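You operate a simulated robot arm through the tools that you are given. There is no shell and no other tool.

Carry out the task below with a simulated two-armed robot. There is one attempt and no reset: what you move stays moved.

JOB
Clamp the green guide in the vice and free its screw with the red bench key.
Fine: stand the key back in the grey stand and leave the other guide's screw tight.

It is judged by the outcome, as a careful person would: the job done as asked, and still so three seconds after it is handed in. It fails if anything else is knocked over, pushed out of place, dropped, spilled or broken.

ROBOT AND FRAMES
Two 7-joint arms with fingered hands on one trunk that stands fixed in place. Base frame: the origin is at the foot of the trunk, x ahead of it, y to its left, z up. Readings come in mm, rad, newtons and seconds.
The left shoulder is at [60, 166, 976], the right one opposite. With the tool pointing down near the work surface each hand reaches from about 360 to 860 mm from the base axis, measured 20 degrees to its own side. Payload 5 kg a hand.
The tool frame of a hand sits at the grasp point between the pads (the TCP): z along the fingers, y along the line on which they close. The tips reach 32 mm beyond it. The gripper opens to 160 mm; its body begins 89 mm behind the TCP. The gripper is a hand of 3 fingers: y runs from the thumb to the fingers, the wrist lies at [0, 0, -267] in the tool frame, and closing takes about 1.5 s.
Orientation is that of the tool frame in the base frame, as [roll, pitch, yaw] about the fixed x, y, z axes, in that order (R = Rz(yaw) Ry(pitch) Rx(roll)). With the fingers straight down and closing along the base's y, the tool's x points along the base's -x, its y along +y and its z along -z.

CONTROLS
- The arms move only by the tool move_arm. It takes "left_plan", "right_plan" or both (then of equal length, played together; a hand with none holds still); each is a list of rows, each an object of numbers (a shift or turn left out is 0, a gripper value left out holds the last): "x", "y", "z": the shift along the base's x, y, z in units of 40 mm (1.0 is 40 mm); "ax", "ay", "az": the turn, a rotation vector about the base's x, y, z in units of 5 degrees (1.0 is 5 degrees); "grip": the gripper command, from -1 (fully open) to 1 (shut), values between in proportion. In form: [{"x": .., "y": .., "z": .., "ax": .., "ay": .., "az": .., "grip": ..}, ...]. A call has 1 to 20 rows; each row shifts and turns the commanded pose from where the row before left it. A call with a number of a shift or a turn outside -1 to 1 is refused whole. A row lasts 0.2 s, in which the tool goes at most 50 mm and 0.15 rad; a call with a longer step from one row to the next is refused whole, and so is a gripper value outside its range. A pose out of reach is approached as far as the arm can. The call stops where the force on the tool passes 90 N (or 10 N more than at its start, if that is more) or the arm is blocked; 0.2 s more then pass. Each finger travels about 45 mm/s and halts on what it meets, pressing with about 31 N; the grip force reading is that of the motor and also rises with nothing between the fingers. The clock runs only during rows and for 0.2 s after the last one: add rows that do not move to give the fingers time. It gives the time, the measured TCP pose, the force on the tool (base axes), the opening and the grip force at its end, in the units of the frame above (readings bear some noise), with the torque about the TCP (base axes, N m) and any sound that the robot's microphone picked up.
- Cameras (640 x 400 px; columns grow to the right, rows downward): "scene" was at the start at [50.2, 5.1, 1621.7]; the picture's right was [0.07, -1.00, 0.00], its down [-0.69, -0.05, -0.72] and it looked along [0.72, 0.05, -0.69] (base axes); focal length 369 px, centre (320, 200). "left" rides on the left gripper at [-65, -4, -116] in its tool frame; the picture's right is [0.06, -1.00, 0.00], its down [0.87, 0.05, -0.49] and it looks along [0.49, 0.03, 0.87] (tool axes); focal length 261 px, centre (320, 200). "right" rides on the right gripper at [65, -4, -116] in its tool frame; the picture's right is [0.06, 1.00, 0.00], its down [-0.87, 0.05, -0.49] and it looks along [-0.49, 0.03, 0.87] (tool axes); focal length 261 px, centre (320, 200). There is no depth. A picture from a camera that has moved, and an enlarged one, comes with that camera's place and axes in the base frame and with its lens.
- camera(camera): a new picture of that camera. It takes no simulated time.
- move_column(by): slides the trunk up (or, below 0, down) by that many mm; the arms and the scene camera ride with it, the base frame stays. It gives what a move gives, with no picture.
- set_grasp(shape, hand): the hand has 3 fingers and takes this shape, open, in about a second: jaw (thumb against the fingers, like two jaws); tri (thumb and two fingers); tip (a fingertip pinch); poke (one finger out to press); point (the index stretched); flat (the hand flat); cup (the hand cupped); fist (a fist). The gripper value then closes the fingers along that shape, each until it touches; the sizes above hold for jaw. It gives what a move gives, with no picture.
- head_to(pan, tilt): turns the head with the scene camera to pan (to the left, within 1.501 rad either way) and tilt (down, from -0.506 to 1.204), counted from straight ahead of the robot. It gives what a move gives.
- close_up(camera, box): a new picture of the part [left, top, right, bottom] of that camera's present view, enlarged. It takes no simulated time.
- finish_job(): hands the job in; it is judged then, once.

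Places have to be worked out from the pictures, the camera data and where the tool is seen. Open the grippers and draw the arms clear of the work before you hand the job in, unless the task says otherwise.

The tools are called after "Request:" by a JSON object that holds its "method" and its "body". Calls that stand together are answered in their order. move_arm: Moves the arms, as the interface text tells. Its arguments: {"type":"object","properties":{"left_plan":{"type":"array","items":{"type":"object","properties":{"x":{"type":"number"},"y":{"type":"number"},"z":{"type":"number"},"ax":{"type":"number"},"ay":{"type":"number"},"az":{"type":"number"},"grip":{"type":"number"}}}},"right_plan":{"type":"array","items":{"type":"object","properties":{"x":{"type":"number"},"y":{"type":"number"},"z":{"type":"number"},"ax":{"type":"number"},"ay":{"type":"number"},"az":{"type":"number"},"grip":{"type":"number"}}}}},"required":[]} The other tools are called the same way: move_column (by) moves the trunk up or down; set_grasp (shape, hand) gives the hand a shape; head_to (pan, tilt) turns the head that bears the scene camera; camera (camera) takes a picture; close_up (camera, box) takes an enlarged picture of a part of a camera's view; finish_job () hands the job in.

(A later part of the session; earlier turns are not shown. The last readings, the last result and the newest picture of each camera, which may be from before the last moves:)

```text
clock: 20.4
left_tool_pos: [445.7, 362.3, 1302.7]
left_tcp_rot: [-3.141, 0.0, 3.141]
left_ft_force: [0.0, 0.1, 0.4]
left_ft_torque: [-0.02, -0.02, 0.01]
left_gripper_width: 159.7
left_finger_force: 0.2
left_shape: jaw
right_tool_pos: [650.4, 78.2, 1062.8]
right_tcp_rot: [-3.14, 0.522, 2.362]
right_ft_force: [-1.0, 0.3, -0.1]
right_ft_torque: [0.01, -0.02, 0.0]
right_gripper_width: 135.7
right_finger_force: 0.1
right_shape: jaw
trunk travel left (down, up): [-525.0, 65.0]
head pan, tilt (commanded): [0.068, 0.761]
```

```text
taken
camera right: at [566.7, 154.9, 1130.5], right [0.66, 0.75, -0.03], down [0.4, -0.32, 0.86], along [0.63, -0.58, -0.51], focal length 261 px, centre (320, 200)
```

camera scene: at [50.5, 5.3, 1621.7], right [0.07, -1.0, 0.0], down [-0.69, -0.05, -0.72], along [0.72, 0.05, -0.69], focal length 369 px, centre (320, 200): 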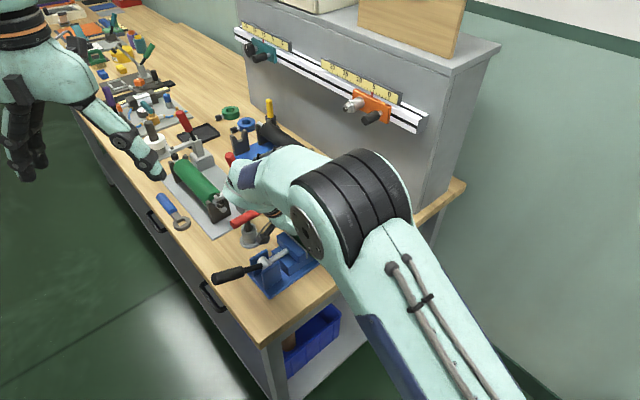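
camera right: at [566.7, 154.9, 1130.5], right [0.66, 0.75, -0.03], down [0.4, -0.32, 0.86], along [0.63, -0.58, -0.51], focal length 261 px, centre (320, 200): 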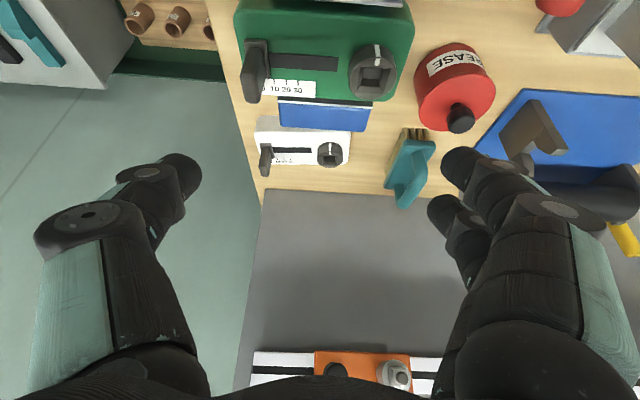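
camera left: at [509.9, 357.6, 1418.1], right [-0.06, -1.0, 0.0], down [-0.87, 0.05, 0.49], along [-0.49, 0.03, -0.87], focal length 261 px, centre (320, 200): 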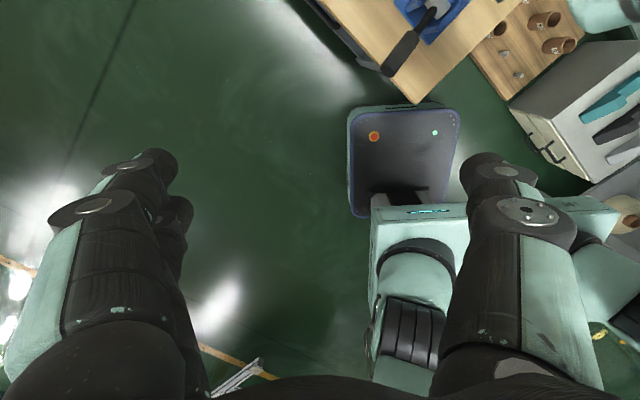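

The green guide rests in the vice between the jaws. I'll withdraw the right hand to the right and un-tilt it so the scene camera can see the vice.

Request:
{"method": "move_arm", "body": {"right_plan": [{"x": -0.344, "y": -0.96, "z": 0.178}, {"x": -0.344, "y": -0.96, "z": 0.178, "ax": 0.6, "ay": 0.61}, {"x": -0.344, "y": -0.96, "z": 0.178, "ax": 0.6, "ay": 0.61}, {"x": -0.344, "y": -0.96, "z": 0.178, "ax": 0.6, "ay": 0.61}, {"x": -0.344, "y": -0.96, "z": 0.178, "ax": 0.6, "ay": 0.61}, {"x": -0.344, "y": -0.96, "z": 0.178, "ax": 0.6, "ay": 0.61}, {"x": -0.344, "y": -0.96, "z": 0.178, "ax": 0.6, "ay": 0.61}, {"x": -0.344, "y": -0.96, "z": 0.178, "ax": 0.6, "ay": 0.61}, {}]}}

Request:
{"method": "camera", "body": {"camera": "scene"}}

Request:
{"method": "close_up", "body": {"camera": "scene", "box": [205, 195, 365, 295]}}

Request:
{"method": "camera", "body": {"camera": "right"}}

```text
clock: 22.4
left_tool_pos: [445.1, 362.1, 1302.8]
left_tcp_rot: [-3.141, 0.001, -3.139]
left_ft_force: [-1.0, 0.6, -0.6]
left_ft_torque: [0.01, 0.03, 0.01]
left_gripper_width: 160.0
left_finger_force: 0.1
left_shape: jaw
right_tool_pos: [542.0, -228.4, 1120.6]
right_tcp_rot: [3.141, 0.001, 2.366]
right_ft_force: [0.3, 0.3, 0.2]
right_ft_torque: [0.01, 0.01, 0.0]
right_gripper_width: 135.8
right_finger_force: 0.2
right_shape: jaw
trunk travel left (down, up): [-525.0, 65.0]
head pan, tilt (commanded): [0.068, 0.761]
```

```text
taken
camera scene: at [50.3, 6.1, 1621.7], right [0.07, -1.0, 0.0], down [-0.69, -0.05, -0.72], along [0.72, 0.05, -0.69], focal length 369 px, centre (320, 200)
```

scene: 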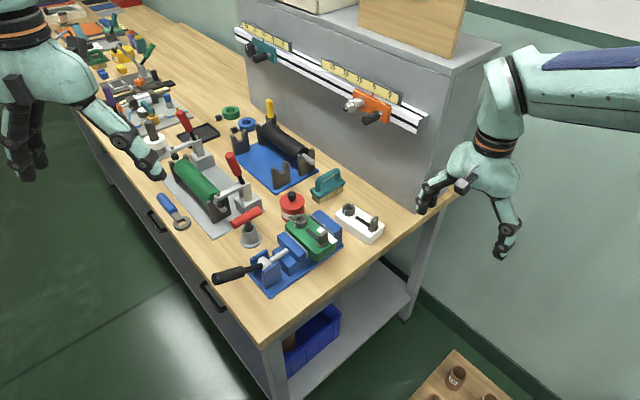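

```text
4.00 times, centred on (285, 245) of scene
camera zoom: at [50.3, 6.1, 1621.7], right [0.07, -1.0, 0.0], down [-0.69, -0.05, -0.72], along [0.72, 0.05, -0.69], focal length 1477 px, centre (460, 20)
```

zoom: 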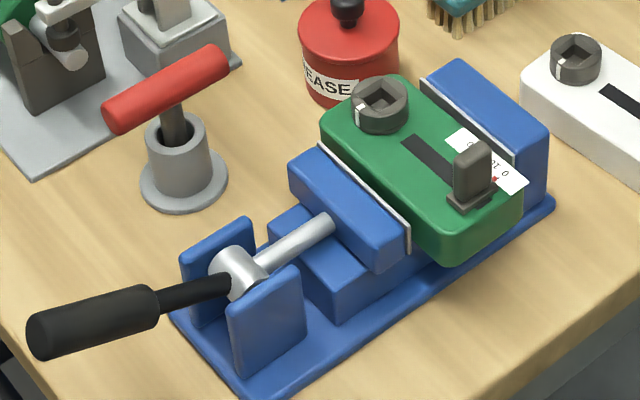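

```text
taken
camera right: at [491.1, -185.8, 1236.1], right [0.65, 0.76, 0.0], down [0.66, -0.57, 0.49], along [0.37, -0.32, -0.87], focal length 261 px, centre (320, 200)
```

right: 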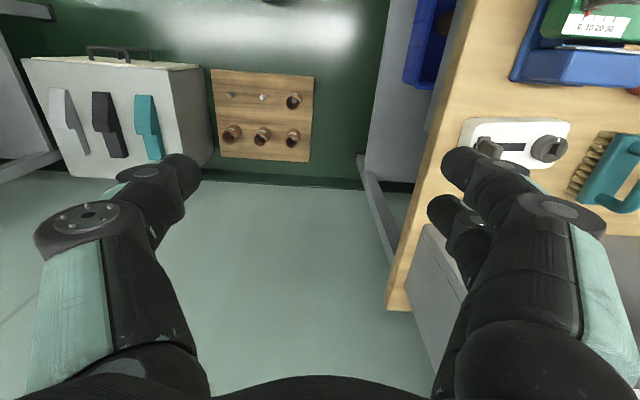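

The guide sits squarely in the vice. Next is the lever: I'll bring the left hand above its handle, closing axis parallel to the hinge axis, so I can grip it and swing it along its arc.

Request:
{"method": "move_arm", "body": {"left_plan": [{"x": 0.15, "y": -0.349, "z": -0.592, "az": -0.99, "grip": -0.3}, {"x": 0.15, "y": -0.349, "z": -0.592, "az": -0.99}, {"x": 0.15, "y": -0.349, "z": -0.592, "az": -0.99}, {"x": 0.15, "y": -0.349, "z": -0.592, "az": -0.99}, {"x": 0.15, "y": -0.349, "z": -0.592, "az": -0.99}, {"x": 0.15, "y": -0.349, "z": -0.592, "az": -0.99}, {"x": 0.15, "y": -0.349, "z": -0.592, "az": -0.99}, {"x": 0.15, "y": -0.349, "z": -0.592, "az": -0.99}, {"x": 0.15, "y": -0.349, "z": -0.592, "az": -0.99}, {}]}}

Request:
{"method": "camera", "body": {"camera": "scene"}}

Request:
{"method": "camera", "body": {"camera": "left"}}

```text
clock: 24.6
left_tool_pos: [498.5, 237.3, 1089.2]
left_tcp_rot: [3.14, 0.0, 2.364]
left_ft_force: [0.4, -0.3, 0.0]
left_ft_torque: [0.01, -0.01, 0.01]
left_gripper_width: 104.3
left_finger_force: 0.1
left_shape: jaw
right_tool_pos: [540.8, -228.4, 1120.8]
right_tcp_rot: [-3.141, 0.001, 2.365]
right_ft_force: [-0.3, 0.2, 0.1]
right_ft_torque: [0.0, -0.03, 0.0]
right_gripper_width: 135.9
right_finger_force: 0.1
right_shape: jaw
trunk travel left (down, up): [-525.0, 65.0]
head pan, tilt (commanded): [0.068, 0.761]
```

```text
taken
camera scene: at [49.8, 5.3, 1621.7], right [0.07, -1.0, 0.0], down [-0.69, -0.05, -0.72], along [0.72, 0.05, -0.69], focal length 369 px, centre (320, 200)
```

scene: 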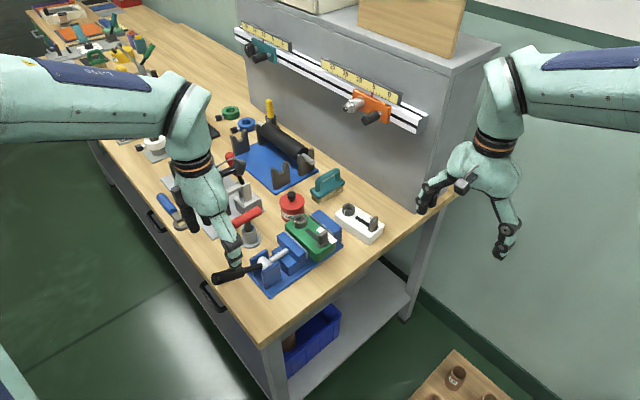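

```text
taken
camera left: at [541.4, 187.7, 1204.9], right [-0.74, -0.67, 0.0], down [-0.58, 0.65, 0.49], along [-0.33, 0.37, -0.87], focal length 261 px, centre (320, 200)
```

left: 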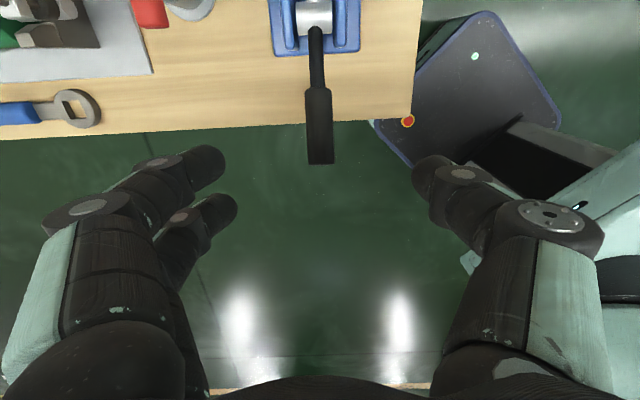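

The lever is centred between the fingers and its handle is right under the TCP line. I'll descend to the lever's height and close on it.

Request:
{"method": "move_arm", "body": {"left_plan": [{"z": -0.8}, {"z": -0.8}, {"z": -0.8}, {"z": -0.55}, {"z": -0.3}, {}]}}

Request:
{"method": "camera", "body": {"camera": "left"}}

Request:
{"method": "close_up", "body": {"camera": "scene", "box": [180, 190, 340, 300]}}

```text
clock: 26.0
left_tool_pos: [500.5, 235.2, 961.3]
left_tcp_rot: [3.141, 0.0, 2.365]
left_ft_force: [0.2, 0.6, -0.3]
left_ft_torque: [-0.01, 0.03, -0.01]
left_gripper_width: 104.6
left_finger_force: 0.0
left_shape: jaw
right_tool_pos: [541.4, -229.2, 1119.6]
right_tcp_rot: [3.14, 0.002, 2.363]
right_ft_force: [0.5, 0.7, -0.1]
right_ft_torque: [-0.02, -0.02, 0.02]
right_gripper_width: 135.9
right_finger_force: 0.0
right_shape: jaw
trunk travel left (down, up): [-525.0, 65.0]
head pan, tilt (commanded): [0.068, 0.761]
```

```text
taken
camera left: at [541.8, 186.9, 1075.1], right [-0.74, -0.67, 0.0], down [-0.58, 0.65, 0.49], along [-0.33, 0.37, -0.87], focal length 261 px, centre (320, 200)
```

left: 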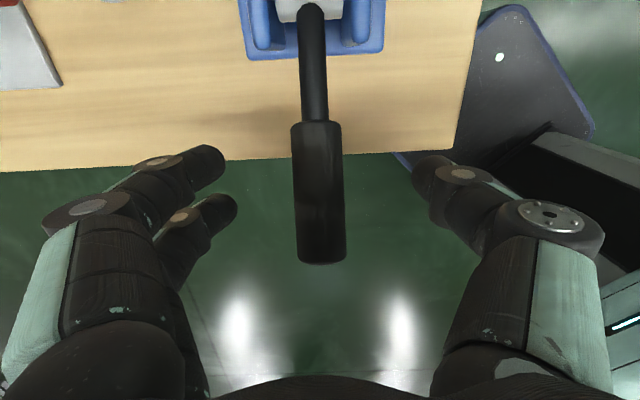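

```text
3.64 times, centred on (260, 245) of scene
camera zoom: at [50.1, 5.1, 1621.7], right [0.07, -1.0, 0.0], down [-0.69, -0.05, -0.72], along [0.72, 0.05, -0.69], focal length 1342 px, centre (538, 36)
```

zoom: 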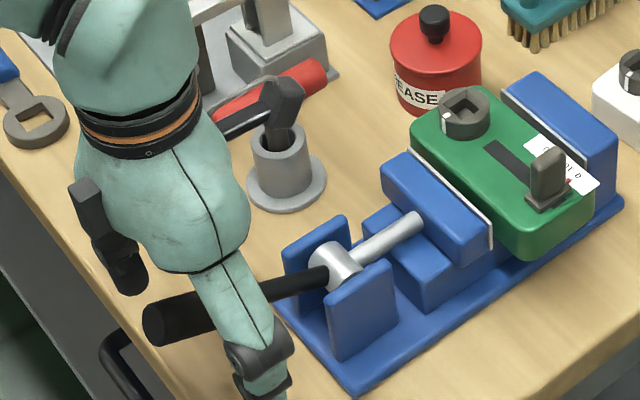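

The lever handle is between the thumb and fingers with no contact yet. I'll close the grip on it.

Request:
{"method": "move_arm", "body": {"left_plan": [{"grip": 1}, {"grip": 1}, {"grip": 1}, {"grip": 1}, {"grip": 1}, {"grip": 1}, {"grip": 1}]}}

Request:
{"method": "camera", "body": {"camera": "left"}}

```text
clock: 27.6
left_tool_pos: [500.4, 235.6, 958.5]
left_tcp_rot: [-3.141, -0.002, 2.364]
left_ft_force: [-0.5, -0.8, -5.6]
left_ft_torque: [0.03, -0.02, 0.01]
left_gripper_width: 5.6
left_finger_force: 31.0
left_shape: jaw
right_tool_pos: [542.5, -228.5, 1119.8]
right_tcp_rot: [3.141, 0.002, 2.364]
right_ft_force: [0.5, 0.3, 0.6]
right_ft_torque: [0.02, 0.05, 0.02]
right_gripper_width: 135.9
right_finger_force: 0.1
right_shape: jaw
trunk travel left (down, up): [-525.0, 65.0]
head pan, tilt (commanded): [0.068, 0.761]
```

```text
taken
camera left: at [541.8, 187.0, 1074.5], right [-0.74, -0.67, 0.0], down [-0.58, 0.65, 0.49], along [-0.33, 0.37, -0.87], focal length 261 px, centre (320, 200)
```

left: 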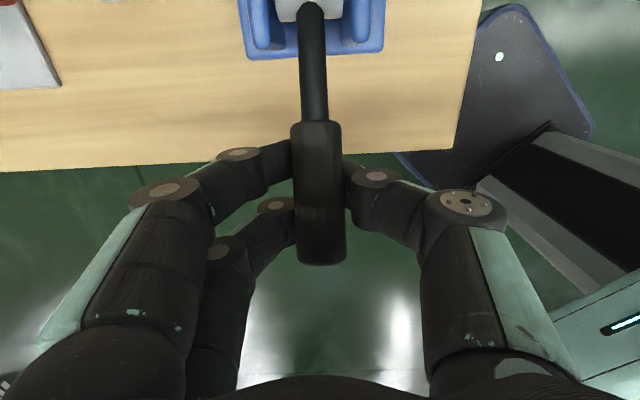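

The fingers have wrapped around the handle. I'll swing the lever up a small arc (about 16°) and check the force and which way the jaw moves.

Request:
{"method": "move_arm", "body": {"left_plan": [{"x": 0.059, "y": -0.058, "z": 0.153}, {"x": 0.059, "y": -0.058, "z": 0.152}, {"x": 0.074, "y": -0.073, "z": 0.14}, {"x": 0.074, "y": -0.073, "z": 0.14}, {}]}}

Request:
{"method": "close_up", "body": {"camera": "scene", "box": [180, 190, 340, 300]}}

Request:
{"method": "camera", "body": {"camera": "left"}}

```text
clock: 28.8
left_tool_pos: [510.7, 226.4, 984.1]
left_tcp_rot: [-3.142, 0.002, 2.365]
left_ft_force: [-3.0, 2.6, 1.1]
left_ft_torque: [0.18, -0.06, 0.14]
left_gripper_width: 4.5
left_finger_force: 31.2
left_shape: jaw
right_tool_pos: [541.5, -228.5, 1120.1]
right_tcp_rot: [-3.141, 0.001, 2.365]
right_ft_force: [0.3, 0.7, -0.6]
right_ft_torque: [0.01, 0.03, -0.01]
right_gripper_width: 136.0
right_finger_force: 0.0
right_shape: jaw
trunk travel left (down, up): [-525.0, 65.0]
head pan, tilt (commanded): [0.068, 0.761]
```

```text
3.64 times, centred on (260, 245) of scene
camera zoom: at [49.7, 5.3, 1621.8], right [0.07, -1.0, 0.0], down [-0.69, -0.05, -0.72], along [0.72, 0.05, -0.69], focal length 1342 px, centre (538, 36)
```

zoom: 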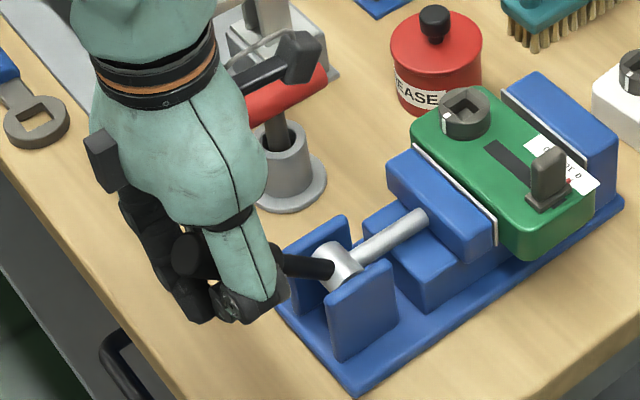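

```text
taken
camera left: at [553.1, 177.2, 1099.0], right [-0.74, -0.67, 0.0], down [-0.58, 0.65, 0.49], along [-0.33, 0.37, -0.87], focal length 261 px, centre (320, 200)
```

left: 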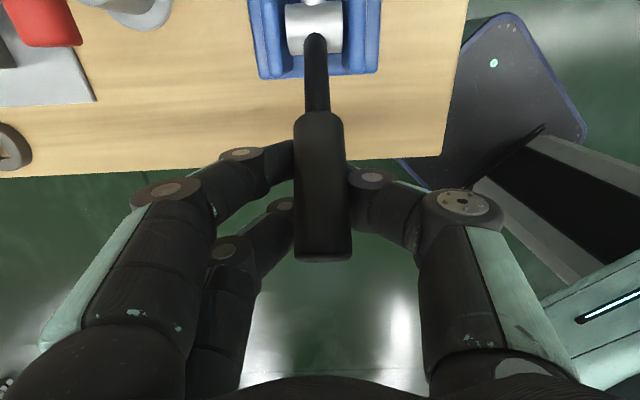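

The lever lifts easily and the moving jaw advances toward the guide, so up-and-over closes the vice. I'll continue along the arc.

Request:
{"method": "move_arm", "body": {"left_plan": [{"x": 0.088, "y": -0.086, "z": 0.124}, {"x": 0.088, "y": -0.086, "z": 0.124}, {"x": 0.098, "y": -0.097, "z": 0.105}, {"x": 0.098, "y": -0.097, "z": 0.105}, {}]}}

Request:
{"method": "close_up", "body": {"camera": "scene", "box": [180, 190, 340, 300]}}

Request:
{"method": "camera", "body": {"camera": "left"}}

```text
clock: 30.0
left_tool_pos: [526.6, 212.2, 1001.5]
left_tcp_rot: [3.141, 0.001, 2.365]
left_ft_force: [6.5, 7.6, -3.7]
left_ft_torque: [0.23, -0.03, 0.2]
left_gripper_width: 2.1
left_finger_force: 31.0
left_shape: jaw
right_tool_pos: [542.2, -228.5, 1120.3]
right_tcp_rot: [3.142, 0.003, 2.362]
right_ft_force: [-0.1, -0.5, -0.7]
right_ft_torque: [0.04, -0.01, -0.01]
right_gripper_width: 135.9
right_finger_force: 0.1
right_shape: jaw
trunk travel left (down, up): [-525.0, 65.0]
head pan, tilt (commanded): [0.068, 0.761]
```

```text
3.64 times, centred on (260, 245) of scene
camera zoom: at [51.3, 6.1, 1621.6], right [0.07, -1.0, 0.0], down [-0.69, -0.05, -0.72], along [0.72, 0.05, -0.69], focal length 1342 px, centre (538, 36)
```

zoom: 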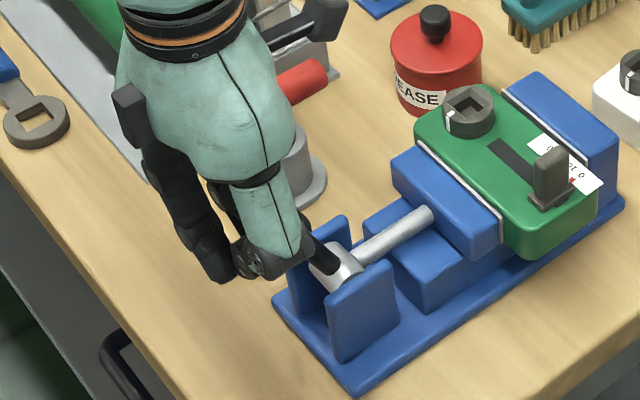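

```text
taken
camera left: at [569.0, 164.0, 1116.7], right [-0.74, -0.67, 0.0], down [-0.58, 0.65, 0.49], along [-0.33, 0.37, -0.87], focal length 261 px, centre (320, 200)
```

left: 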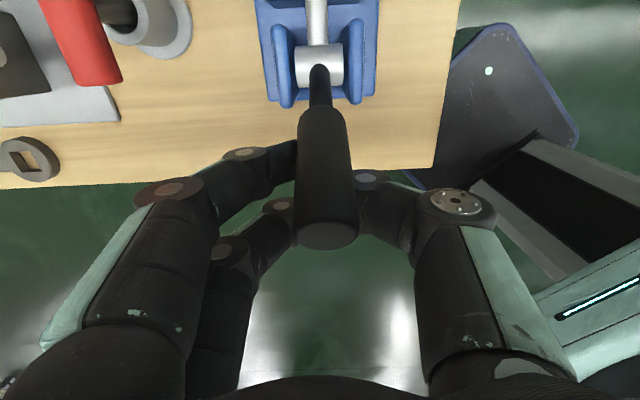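

The jaw has reached the guide and is nudging it toward the fixed jaw. I'll continue the arc with small steps.

Request:
{"method": "move_arm", "body": {"left_plan": [{"x": 0.108, "y": -0.106, "z": 0.086}, {"x": 0.108, "y": -0.106, "z": 0.086}, {"x": 0.116, "y": -0.114, "z": 0.063}, {"x": 0.116, "y": -0.114, "z": 0.063}, {}]}}

Request:
{"method": "close_up", "body": {"camera": "scene", "box": [180, 190, 340, 300]}}

Request:
{"method": "camera", "body": {"camera": "left"}}

```text
clock: 31.2
left_tool_pos: [543.0, 193.4, 1013.1]
left_tcp_rot: [3.142, 0.0, 2.366]
left_ft_force: [-4.7, 4.1, -2.9]
left_ft_torque: [0.11, 0.09, -0.02]
left_gripper_width: 0.6
left_finger_force: 31.1
left_shape: jaw
right_tool_pos: [541.0, -227.9, 1120.6]
right_tcp_rot: [3.141, 0.001, 2.365]
right_ft_force: [-0.3, 0.4, 0.0]
right_ft_torque: [0.02, -0.02, 0.0]
right_gripper_width: 136.0
right_finger_force: 0.0
right_shape: jaw
trunk travel left (down, up): [-525.0, 65.0]
head pan, tilt (commanded): [0.068, 0.761]
```

```text
3.64 times, centred on (260, 245) of scene
camera zoom: at [49.8, 5.5, 1621.7], right [0.07, -1.0, 0.0], down [-0.69, -0.05, -0.72], along [0.72, 0.05, -0.69], focal length 1342 px, centre (538, 36)
```

zoom: 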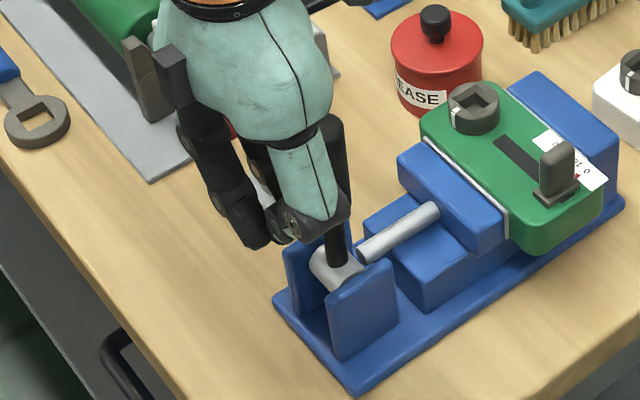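

```text
taken
camera left: at [585.4, 146.1, 1128.6], right [-0.74, -0.67, 0.0], down [-0.58, 0.65, 0.49], along [-0.33, 0.37, -0.87], focal length 261 px, centre (320, 200)
```

left: 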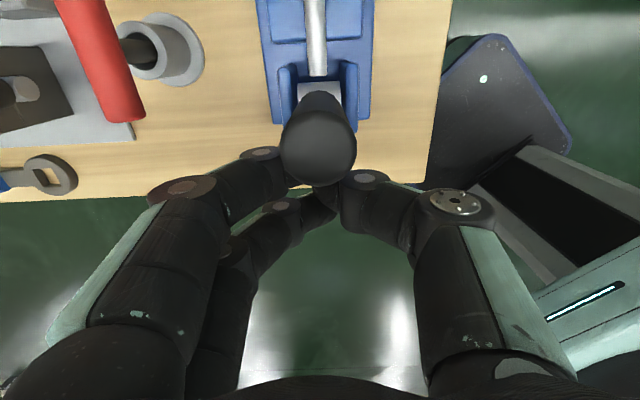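

The lever is now almost upright, with my closed fingers just behind it. They can serve as a pusher, so I'll raise slightly and push it onward toward the jaws.

Request:
{"method": "move_arm", "body": {"left_plan": [{"z": 0.35}, {"z": 0.3}, {"x": 0.14, "y": -0.138}, {"x": 0.14, "y": -0.138}, {"x": 0.14, "y": -0.138}, {}]}}

Request:
{"method": "close_up", "body": {"camera": "scene", "box": [180, 170, 340, 300]}}

Request:
{"method": "camera", "body": {"camera": "left"}}

```text
clock: 32.6
left_tool_pos: [552.3, 187.3, 1038.8]
left_tcp_rot: [-3.136, -0.013, 2.375]
left_ft_force: [-49.4, 52.6, 8.4]
left_ft_torque: [1.25, 1.2, 0.05]
left_gripper_width: 0.8
left_finger_force: 31.5
left_shape: jaw
right_tool_pos: [536.8, -225.9, 1123.5]
right_tcp_rot: [-3.141, 0.008, 2.363]
right_ft_force: [-0.3, -0.2, 0.5]
right_ft_torque: [-0.01, 0.04, 0.01]
right_gripper_width: 136.1
right_finger_force: 0.1
right_shape: jaw
trunk travel left (down, up): [-525.0, 65.0]
head pan, tilt (commanded): [0.068, 0.761]
```

```text
3.08 times, centred on (260, 235) of scene
camera zoom: at [43.6, 11.8, 1622.0], right [0.08, -1.0, 0.0], down [-0.68, -0.06, -0.73], along [0.73, 0.05, -0.69], focal length 1136 px, centre (505, 92)
```

zoom: 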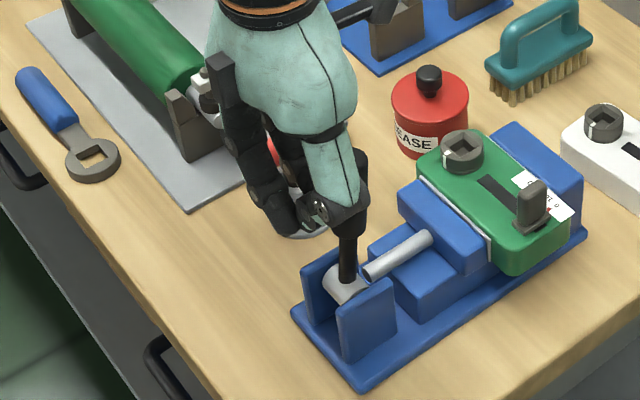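

```text
taken
camera left: at [596.2, 138.8, 1153.0], right [-0.74, -0.68, 0.01], down [-0.58, 0.64, 0.5], along [-0.34, 0.37, -0.87], focal length 261 px, centre (320, 200)
```

left: 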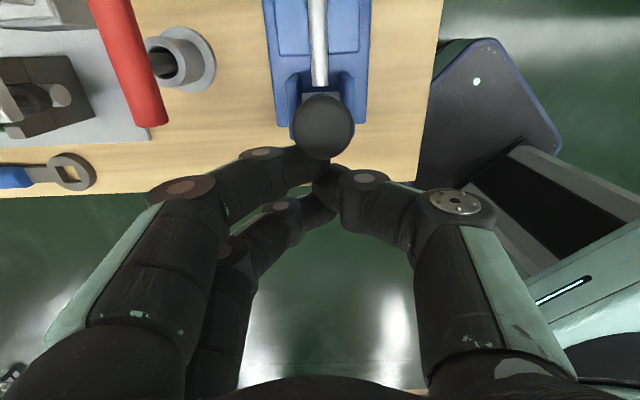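

The force rose to about 72 N against the closing direction, so the jaw is likely squeezing the guide now. I'll look closely at the jaw contact.

Request:
{"method": "close_up", "body": {"camera": "scene", "box": [260, 195, 340, 275]}}

Request:
{"method": "camera", "body": {"camera": "right"}}

```text
5.00 times, centred on (300, 235) of scene
camera zoom: at [43.6, 11.8, 1622.0], right [0.08, -1.0, 0.0], down [-0.68, -0.06, -0.73], along [0.73, 0.05, -0.69], focal length 1846 px, centre (420, 25)
```

zoom: 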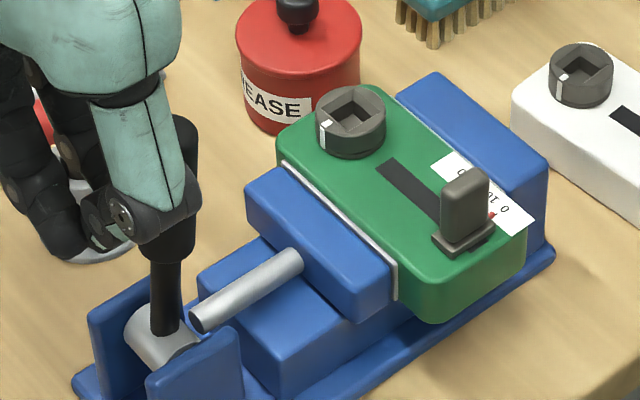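

```text
taken
camera right: at [486.7, -182.3, 1238.8], right [0.66, 0.75, 0.0], down [0.65, -0.57, 0.5], along [0.38, -0.33, -0.87], focal length 261 px, centre (320, 200)
```

right: 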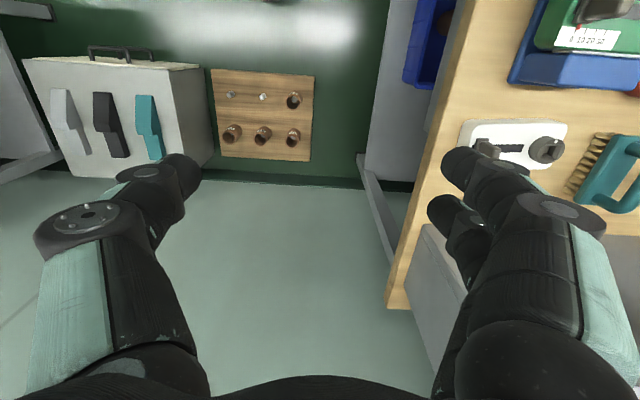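

The guide is now flush against both jaw plates. I'll ease off to see whether the lever holds or springs back.

Request:
{"method": "move_arm", "body": {"left_plan": [{"x": -0.2, "y": 0.197}, {"x": -0.2, "y": 0.197}, {"x": -0.2, "y": 0.197}, {}]}}

Request:
{"method": "close_up", "body": {"camera": "scene", "box": [220, 185, 340, 285]}}

Request:
{"method": "camera", "body": {"camera": "left"}}

```text
clock: 33.6
left_tool_pos: [536.7, 200.0, 1041.1]
left_tcp_rot: [3.14, 0.002, 2.364]
left_ft_force: [-0.2, 0.4, -0.8]
left_ft_torque: [0.01, 0.0, -0.03]
left_gripper_width: 0.5
left_finger_force: 31.5
left_shape: jaw
right_tool_pos: [541.0, -228.8, 1120.5]
right_tcp_rot: [-3.141, 0.002, 2.367]
right_ft_force: [0.2, 0.8, 0.3]
right_ft_torque: [-0.05, 0.02, 0.0]
right_gripper_width: 136.2
right_finger_force: 0.0
right_shape: jaw
trunk travel left (down, up): [-525.0, 65.0]
head pan, tilt (commanded): [0.068, 0.761]
```

```text
4.00 times, centred on (280, 235) of scene
camera zoom: at [50.7, 5.7, 1621.7], right [0.07, -1.0, 0.0], down [-0.69, -0.05, -0.72], along [0.72, 0.05, -0.69], focal length 1477 px, centre (480, 60)
```

zoom: 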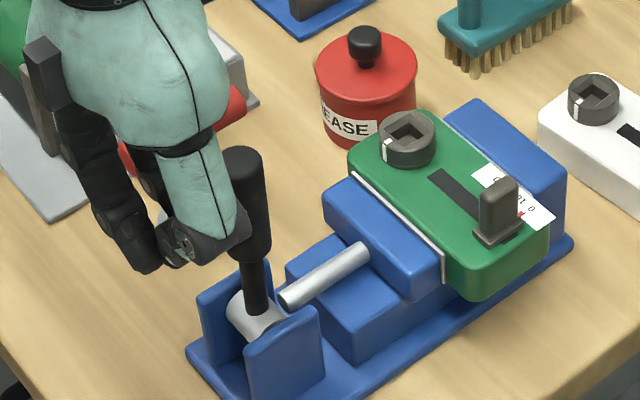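

```text
taken
camera left: at [578.4, 152.0, 1155.5], right [-0.74, -0.67, 0.0], down [-0.58, 0.65, 0.49], along [-0.33, 0.36, -0.87], focal length 261 px, centre (320, 200)
```

left: 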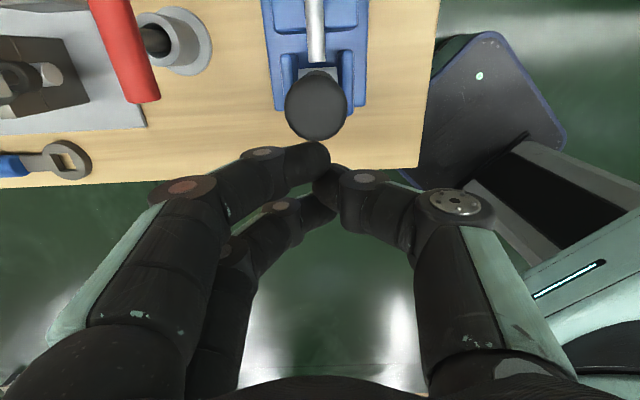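

The lever stays upright by itself and the jaws remain closed. To see whether any gap is left at the fixed jaw, I'll raise the left hand and look from the far side with its camera.

Request:
{"method": "move_arm", "body": {"left_plan": [{"z": 0.8}, {"z": 0.9}, {"z": 0.9}, {"x": 0.7, "y": -0.7}, {"x": 0.75, "y": -0.75}, {"x": 0.75, "y": -0.75}, {"x": 0.75, "y": -0.75}, {"x": 0.75, "y": -0.75}, {"x": 0.3, "y": -0.35}, {}]}}

Request:
{"method": "camera", "body": {"camera": "left"}}

```text
clock: 35.8
left_tool_pos: [696.2, 38.2, 1143.2]
left_tcp_rot: [-3.141, 0.0, 2.363]
left_ft_force: [0.0, -0.6, 0.4]
left_ft_torque: [0.02, 0.01, 0.04]
left_gripper_width: 0.4
left_finger_force: 31.5
left_shape: jaw
right_tool_pos: [541.2, -228.6, 1119.0]
right_tcp_rot: [3.14, 0.002, 2.364]
right_ft_force: [0.3, 0.5, 0.1]
right_ft_torque: [-0.02, 0.04, 0.0]
right_gripper_width: 135.9
right_finger_force: 0.1
right_shape: jaw
trunk travel left (down, up): [-525.0, 65.0]
head pan, tilt (commanded): [0.068, 0.761]
```

```text
taken
camera left: at [738.9, -8.9, 1258.9], right [-0.74, -0.67, 0.0], down [-0.58, 0.65, 0.49], along [-0.33, 0.37, -0.87], focal length 261 px, centre (320, 200)
```

left: 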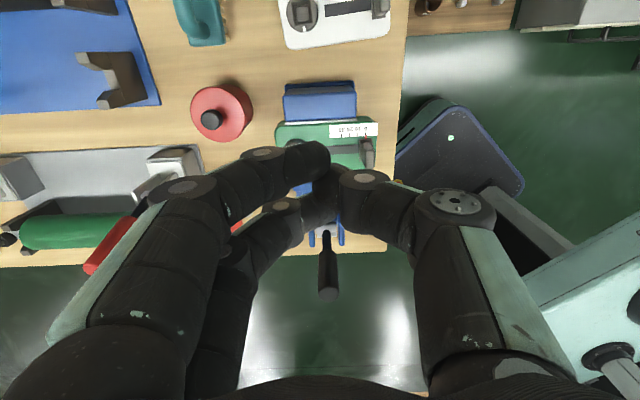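

Request:
{"method": "close_up", "body": {"camera": "left", "box": [260, 70, 400, 170]}}

Request:
{"method": "close_up", "body": {"camera": "left", "box": [290, 180, 370, 310]}}

Request:
{"method": "close_up", "body": {"camera": "scene", "box": [220, 185, 340, 285]}}

```text
4.00 times, centred on (330, 120) of left
camera zoom: at [738.9, -8.9, 1258.9], right [-0.74, -0.67, 0.0], down [-0.58, 0.65, 0.49], along [-0.33, 0.37, -0.87], focal length 1043 px, centre (280, 520)
```

zoom: 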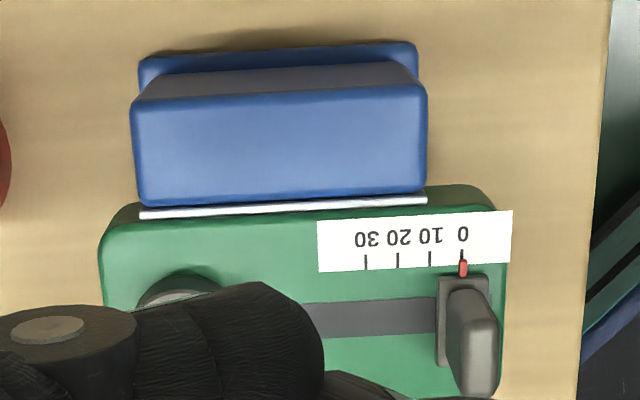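

```text
3.08 times, centred on (330, 245) of left
camera zoom: at [738.9, -8.9, 1258.9], right [-0.74, -0.67, 0.0], down [-0.58, 0.65, 0.49], along [-0.33, 0.37, -0.87], focal length 802 px, centre (289, 62)
```

zoom: 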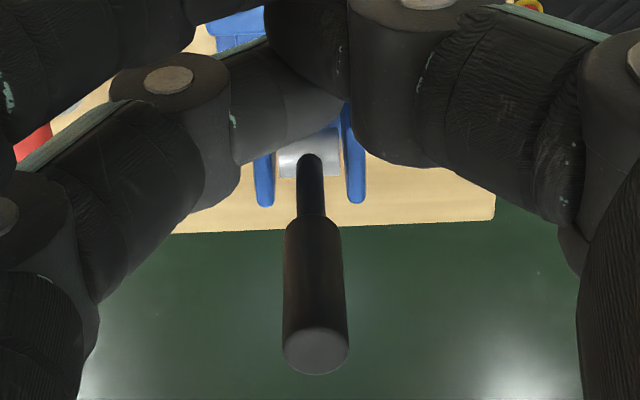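

```text
4.00 times, centred on (280, 235) of scene
camera zoom: at [50.2, 5.4, 1621.7], right [0.07, -1.0, 0.0], down [-0.69, -0.05, -0.72], along [0.72, 0.05, -0.69], focal length 1477 px, centre (480, 60)
```

zoom: 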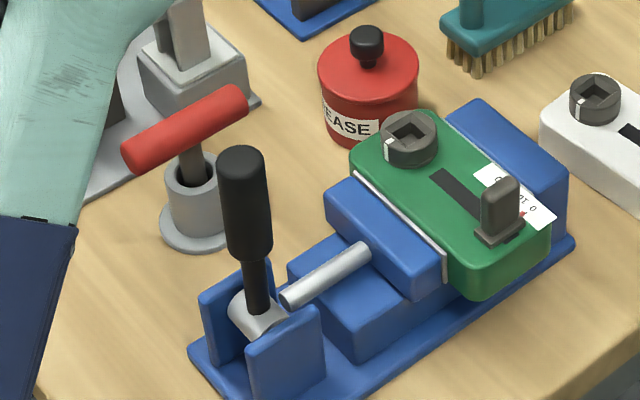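

There's no visible gap at the fixed jaw: the guide is flush and parallel, and the lever is holding at about 93°. To be sure it is tight, I'll go back behind the lever and give one firmer push near its tip.

Request:
{"method": "move_arm", "body": {"left_plan": [{"x": -0.7, "y": 0.7}, {"x": -0.75, "y": 0.75}, {"x": -0.75, "y": 0.75}, {"x": -0.75, "y": 0.75}, {"x": -0.75, "y": 0.75}, {"x": -0.38, "y": 0.43}, {"z": -0.8}, {"z": -0.8}, {"z": -0.5}, {}]}}

Request:
{"method": "camera", "body": {"camera": "left"}}

```text
clock: 38.0
left_tool_pos: [533.3, 204.2, 1058.9]
left_tcp_rot: [3.141, 0.0, 2.366]
left_ft_force: [1.0, 0.1, -0.4]
left_ft_torque: [0.01, -0.03, -0.01]
left_gripper_width: 0.4
left_finger_force: 30.5
left_shape: jaw
right_tool_pos: [541.4, -227.0, 1119.7]
right_tcp_rot: [3.14, 0.002, 2.363]
right_ft_force: [-0.3, 0.0, -1.0]
right_ft_torque: [0.0, -0.01, -0.03]
right_gripper_width: 136.1
right_finger_force: 0.0
right_shape: jaw
trunk travel left (down, up): [-525.0, 65.0]
head pan, tilt (commanded): [0.068, 0.761]
```

```text
taken
camera left: at [575.2, 156.2, 1174.6], right [-0.74, -0.67, 0.0], down [-0.58, 0.65, 0.49], along [-0.33, 0.37, -0.87], focal length 261 px, centre (320, 200)
```

left: 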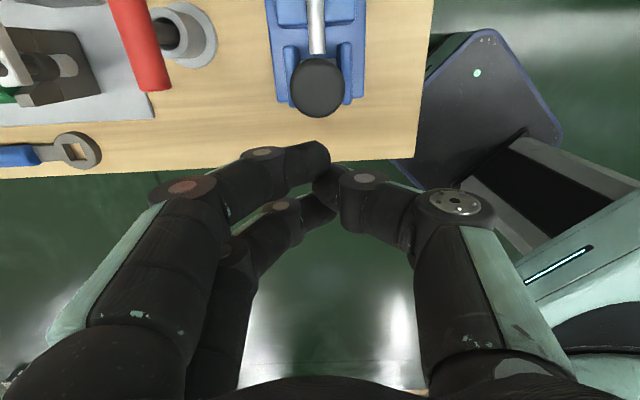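

The fingers are behind the lever, near its tip. I'll push toward the jaws; the call stops by itself above 90 N.

Request:
{"method": "move_arm", "body": {"left_plan": [{"x": 0.146, "y": -0.144}, {"x": 0.146, "y": -0.144}, {"x": 0.146, "y": -0.144}, {"x": 0.146, "y": -0.144}, {"x": 0.146, "y": -0.144}, {}]}}

Request:
{"method": "close_up", "body": {"camera": "scene", "box": [220, 185, 340, 285]}}

```text
clock: 39.4
left_tool_pos: [554.5, 185.0, 1058.9]
left_tcp_rot: [-3.137, -0.009, 2.375]
left_ft_force: [-48.3, 52.2, 9.8]
left_ft_torque: [1.24, 1.08, 0.03]
left_gripper_width: 1.3
left_finger_force: 31.3
left_shape: jaw
right_tool_pos: [537.7, -224.7, 1123.7]
right_tcp_rot: [-3.141, 0.007, 2.364]
right_ft_force: [0.3, 0.5, 0.1]
right_ft_torque: [0.02, -0.01, 0.0]
right_gripper_width: 136.1
right_finger_force: 0.0
right_shape: jaw
trunk travel left (down, up): [-525.0, 65.0]
head pan, tilt (commanded): [0.068, 0.761]
```

```text
4.00 times, centred on (280, 235) of scene
camera zoom: at [43.4, 12.1, 1622.0], right [0.08, -1.0, 0.0], down [-0.68, -0.06, -0.73], along [0.73, 0.05, -0.69], focal length 1477 px, centre (480, 60)
```

zoom: 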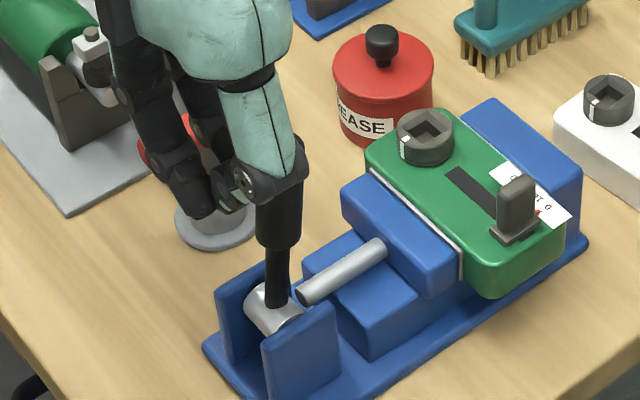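

The lever resists firmly at 72 N and doesn't move further, so the guide is clamped. I'll back the left hand off, raise it, and hover over the red key's T-bar with the fingers partly open.

Request:
{"method": "move_arm", "body": {"left_plan": [{"x": -0.4, "y": 0.4}, {"x": -0.4, "y": 0.4}, {"z": 0.9}, {"z": 0.9, "y": 0.2}, {"x": 0.9, "y": 0.2, "grip": 0.1}, {"x": 0.95, "y": 0.1}, {"x": 0.95, "y": 0.1}, {"x": 0.85, "y": 0.05, "z": -0.3}, {"x": 0.2, "z": -0.2}, {}]}}

Request:
{"method": "camera", "body": {"camera": "left"}}

Request:
{"method": "close_up", "body": {"camera": "scene", "box": [200, 165, 360, 285]}}

```text
clock: 41.6
left_tool_pos: [684.5, 232.2, 1111.0]
left_tcp_rot: [3.142, 0.0, 2.367]
left_ft_force: [0.5, -0.1, 0.0]
left_ft_torque: [0.0, 0.01, 0.04]
left_gripper_width: 71.4
left_finger_force: 0.2
left_shape: jaw
right_tool_pos: [540.4, -229.3, 1119.1]
right_tcp_rot: [-3.141, 0.001, 2.363]
right_ft_force: [0.2, 0.9, -0.4]
right_ft_torque: [0.01, -0.02, 0.0]
right_gripper_width: 136.0
right_finger_force: 0.0
right_shape: jaw
trunk travel left (down, up): [-525.0, 65.0]
head pan, tilt (commanded): [0.068, 0.761]
```

```text
taken
camera left: at [726.3, 184.6, 1226.2], right [-0.74, -0.67, 0.0], down [-0.58, 0.65, 0.49], along [-0.33, 0.37, -0.87], focal length 261 px, centre (320, 200)
```

left: 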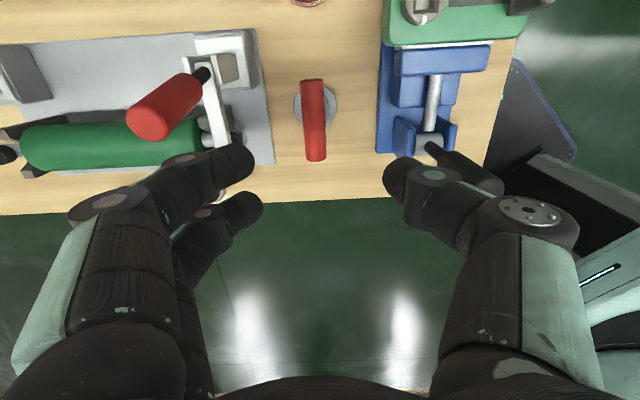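

```text
3.33 times, centred on (280, 225) of scene
camera zoom: at [50.3, 5.7, 1621.7], right [0.07, -1.0, 0.0], down [-0.69, -0.05, -0.72], along [0.72, 0.05, -0.69], focal length 1231 px, centre (453, 117)
```

zoom: 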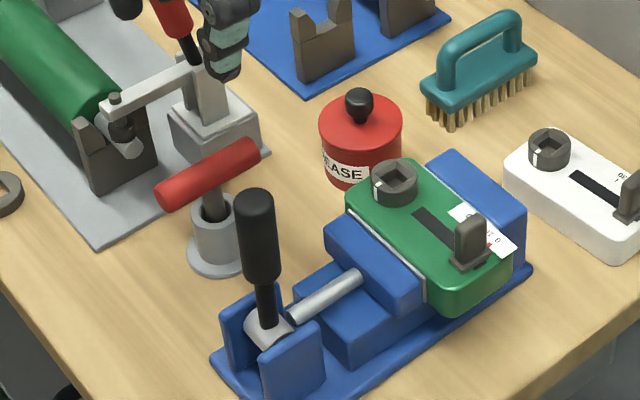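

The toggle-clamp's red handle stands close beside the key, at about (777,272) and up to z≈1070. I'll tilt the left hand 30° with the wrist leaning away from it, narrow the opening, and re-check from above; this also points the hand camera straight down.

Request:
{"method": "move_arm", "body": {"left_plan": [{"ax": -0.84, "ay": -0.857, "grip": 0.25}, {"ax": -0.84, "ay": -0.857}, {"ax": -0.84, "ay": -0.857}, {"ax": -0.84, "ay": -0.857}, {"ax": -0.84, "ay": -0.857}, {"x": 0.05, "y": 0.06}, {}]}}

Request:
{"method": "camera", "body": {"camera": "left"}}

Request:
{"method": "camera", "body": {"camera": "scene"}}

```text
clock: 43.2
left_tool_pos: [685.8, 234.5, 1112.8]
left_tcp_rot: [3.141, 0.526, 2.366]
left_ft_force: [-0.2, 0.3, -0.5]
left_ft_torque: [0.03, 0.0, 0.0]
left_gripper_width: 60.6
left_finger_force: 0.0
left_shape: jaw
right_tool_pos: [541.1, -229.2, 1120.0]
right_tcp_rot: [3.141, 0.001, 2.364]
right_ft_force: [-0.2, -0.3, 0.2]
right_ft_torque: [0.04, -0.06, 0.0]
right_gripper_width: 135.9
right_finger_force: 0.0
right_shape: jaw
trunk travel left (down, up): [-525.0, 65.0]
head pan, tilt (commanded): [0.068, 0.761]
```

```text
taken
camera left: at [680.3, 233.5, 1244.0], right [-0.74, -0.67, -0.03], down [-0.67, 0.74, -0.01], along [0.03, 0.01, -1.0], focal length 261 px, centre (320, 200)
```

left: 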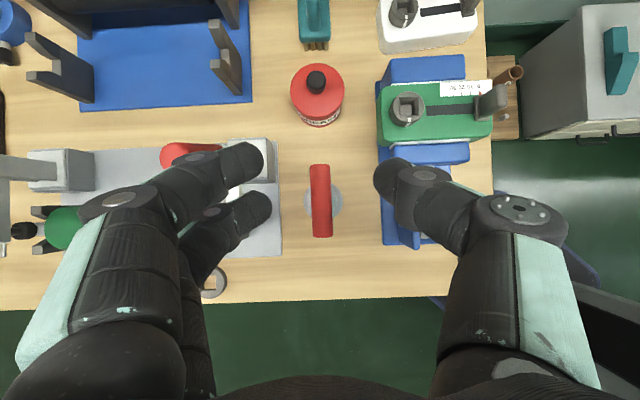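

```text
taken
camera scene: at [50.0, 6.0, 1621.7], right [0.07, -1.0, 0.0], down [-0.69, -0.05, -0.72], along [0.72, 0.05, -0.69], focal length 369 px, centre (320, 200)
```

scene: 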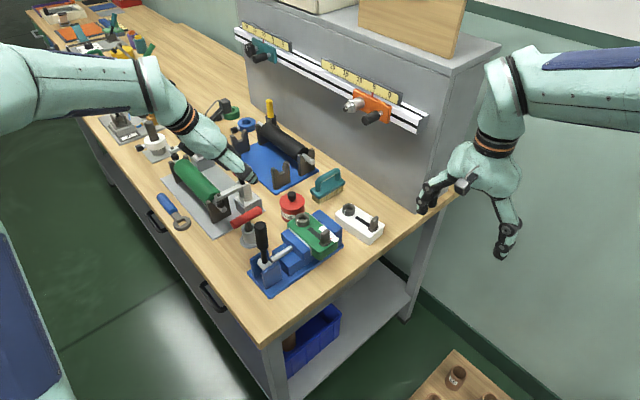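

This gives a clear straight-down view: the T-bar's centre is at about (688,237) and the guide's socket is visible too. I'll zoom in on both.

Request:
{"method": "close_up", "body": {"camera": "left", "box": [360, 50, 520, 150]}}

Request:
{"method": "close_up", "body": {"camera": "left", "box": [260, 150, 380, 250]}}

```text
4.00 times, centred on (440, 100) of left
camera zoom: at [680.3, 233.5, 1244.0], right [-0.74, -0.67, -0.03], down [-0.67, 0.74, -0.01], along [0.03, 0.01, -1.0], focal length 1043 px, centre (-160, 600)
```

zoom: 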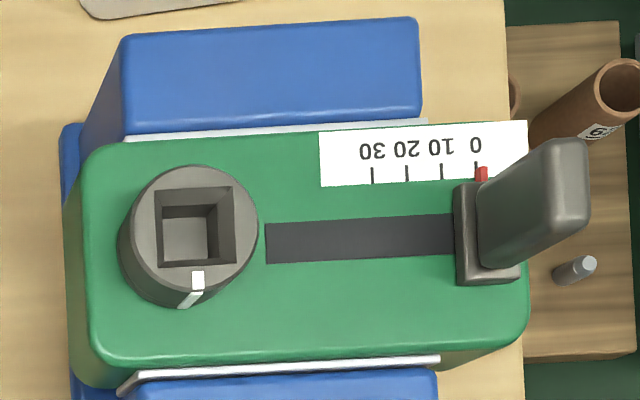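

```text
4.00 times, centred on (320, 200) of left
camera zoom: at [680.3, 233.5, 1244.0], right [-0.74, -0.67, -0.03], down [-0.67, 0.74, -0.01], along [0.03, 0.01, -1.0], focal length 1043 px, centre (320, 200)
```

zoom: 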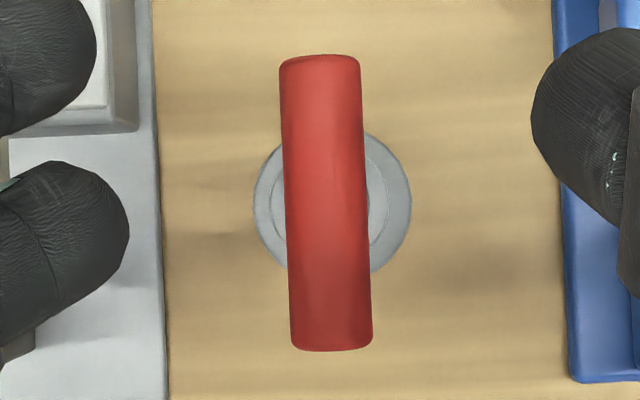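

The socket's square hole is aligned with the guide edges, with its centre at about (687,91.5) and its top near z≈947. I'll descend the left hand toward the T-bar in stages, staying clear of the toggle handle.

Request:
{"method": "move_arm", "body": {"left_plan": [{"x": -0.05, "y": 0.18, "z": -0.8}, {"z": -0.9}, {"z": -0.9}, {}]}}

Request:
{"method": "camera", "body": {"camera": "left"}}

Request:
{"method": "close_up", "body": {"camera": "scene", "box": [180, 130, 340, 250]}}

```text
clock: 44.2
left_tool_pos: [683.1, 242.0, 1008.5]
left_tcp_rot: [3.139, 0.523, 2.363]
left_ft_force: [0.2, -0.3, 0.2]
left_ft_torque: [0.01, -0.01, 0.02]
left_gripper_width: 60.4
left_finger_force: 0.1
left_shape: jaw
right_tool_pos: [541.2, -230.3, 1120.8]
right_tcp_rot: [3.141, 0.002, 2.364]
right_ft_force: [0.6, 0.0, 0.2]
right_ft_torque: [0.02, 0.01, 0.02]
right_gripper_width: 136.3
right_finger_force: 0.1
right_shape: jaw
trunk travel left (down, up): [-525.0, 65.0]
head pan, tilt (commanded): [0.068, 0.761]
```

```text
taken
camera left: at [677.7, 240.4, 1140.3], right [-0.74, -0.67, -0.03], down [-0.67, 0.74, -0.01], along [0.03, 0.02, -1.0], focal length 261 px, centre (320, 200)
```

left: 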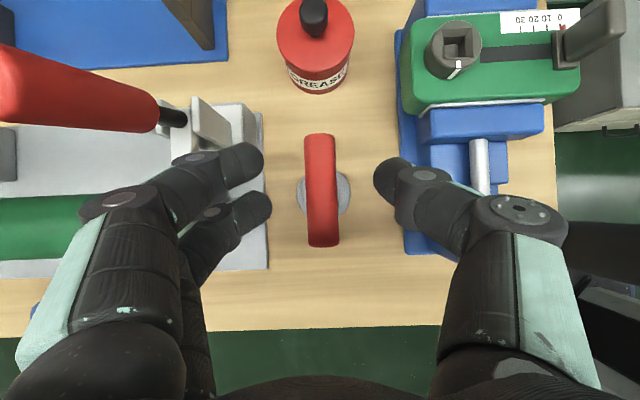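

```text
3.33 times, centred on (260, 190) of scene
camera zoom: at [49.8, 5.4, 1621.7], right [0.07, -1.0, 0.0], down [-0.69, -0.05, -0.72], along [0.72, 0.05, -0.69], focal length 1231 px, centre (520, 233)
```

zoom: 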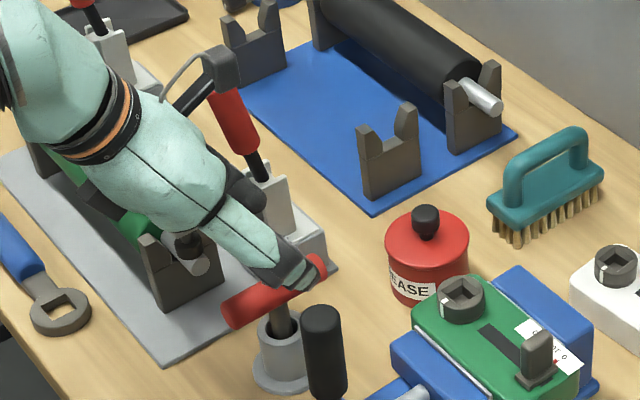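

I'll zoom in on the gap between the fingers, the toggle clamp and the T-bar before going lower.

Request:
{"method": "close_up", "body": {"camera": "left", "box": [60, 60, 380, 280]}}

Request:
{"method": "close_up", "body": {"camera": "scene", "box": [220, 150, 290, 230]}}

```text
1.82 times, centred on (220, 170) of left
camera zoom: at [677.7, 240.4, 1140.3], right [-0.74, -0.67, -0.03], down [-0.67, 0.74, -0.01], along [0.03, 0.02, -1.0], focal length 474 px, centre (502, 254)
```

zoom: 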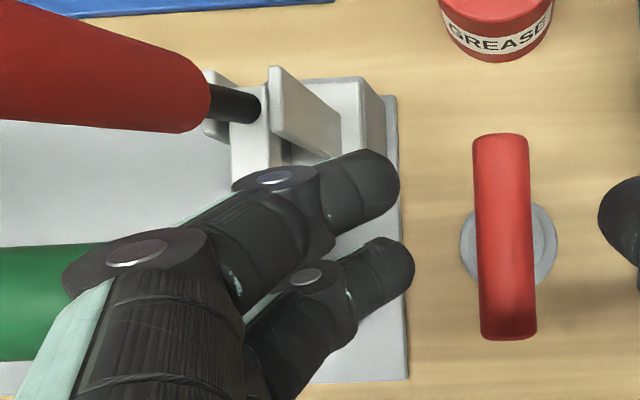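

```text
5.00 times, centred on (255, 190) of scene
camera zoom: at [49.8, 5.4, 1621.7], right [0.07, -1.0, 0.0], down [-0.69, -0.05, -0.72], along [0.72, 0.05, -0.69], focal length 1846 px, centre (645, 250)
```

zoom: 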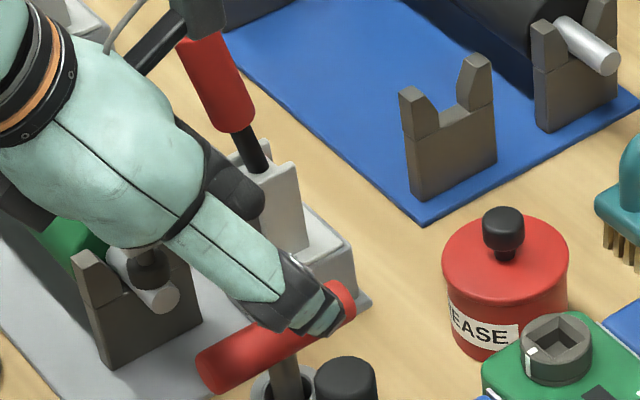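

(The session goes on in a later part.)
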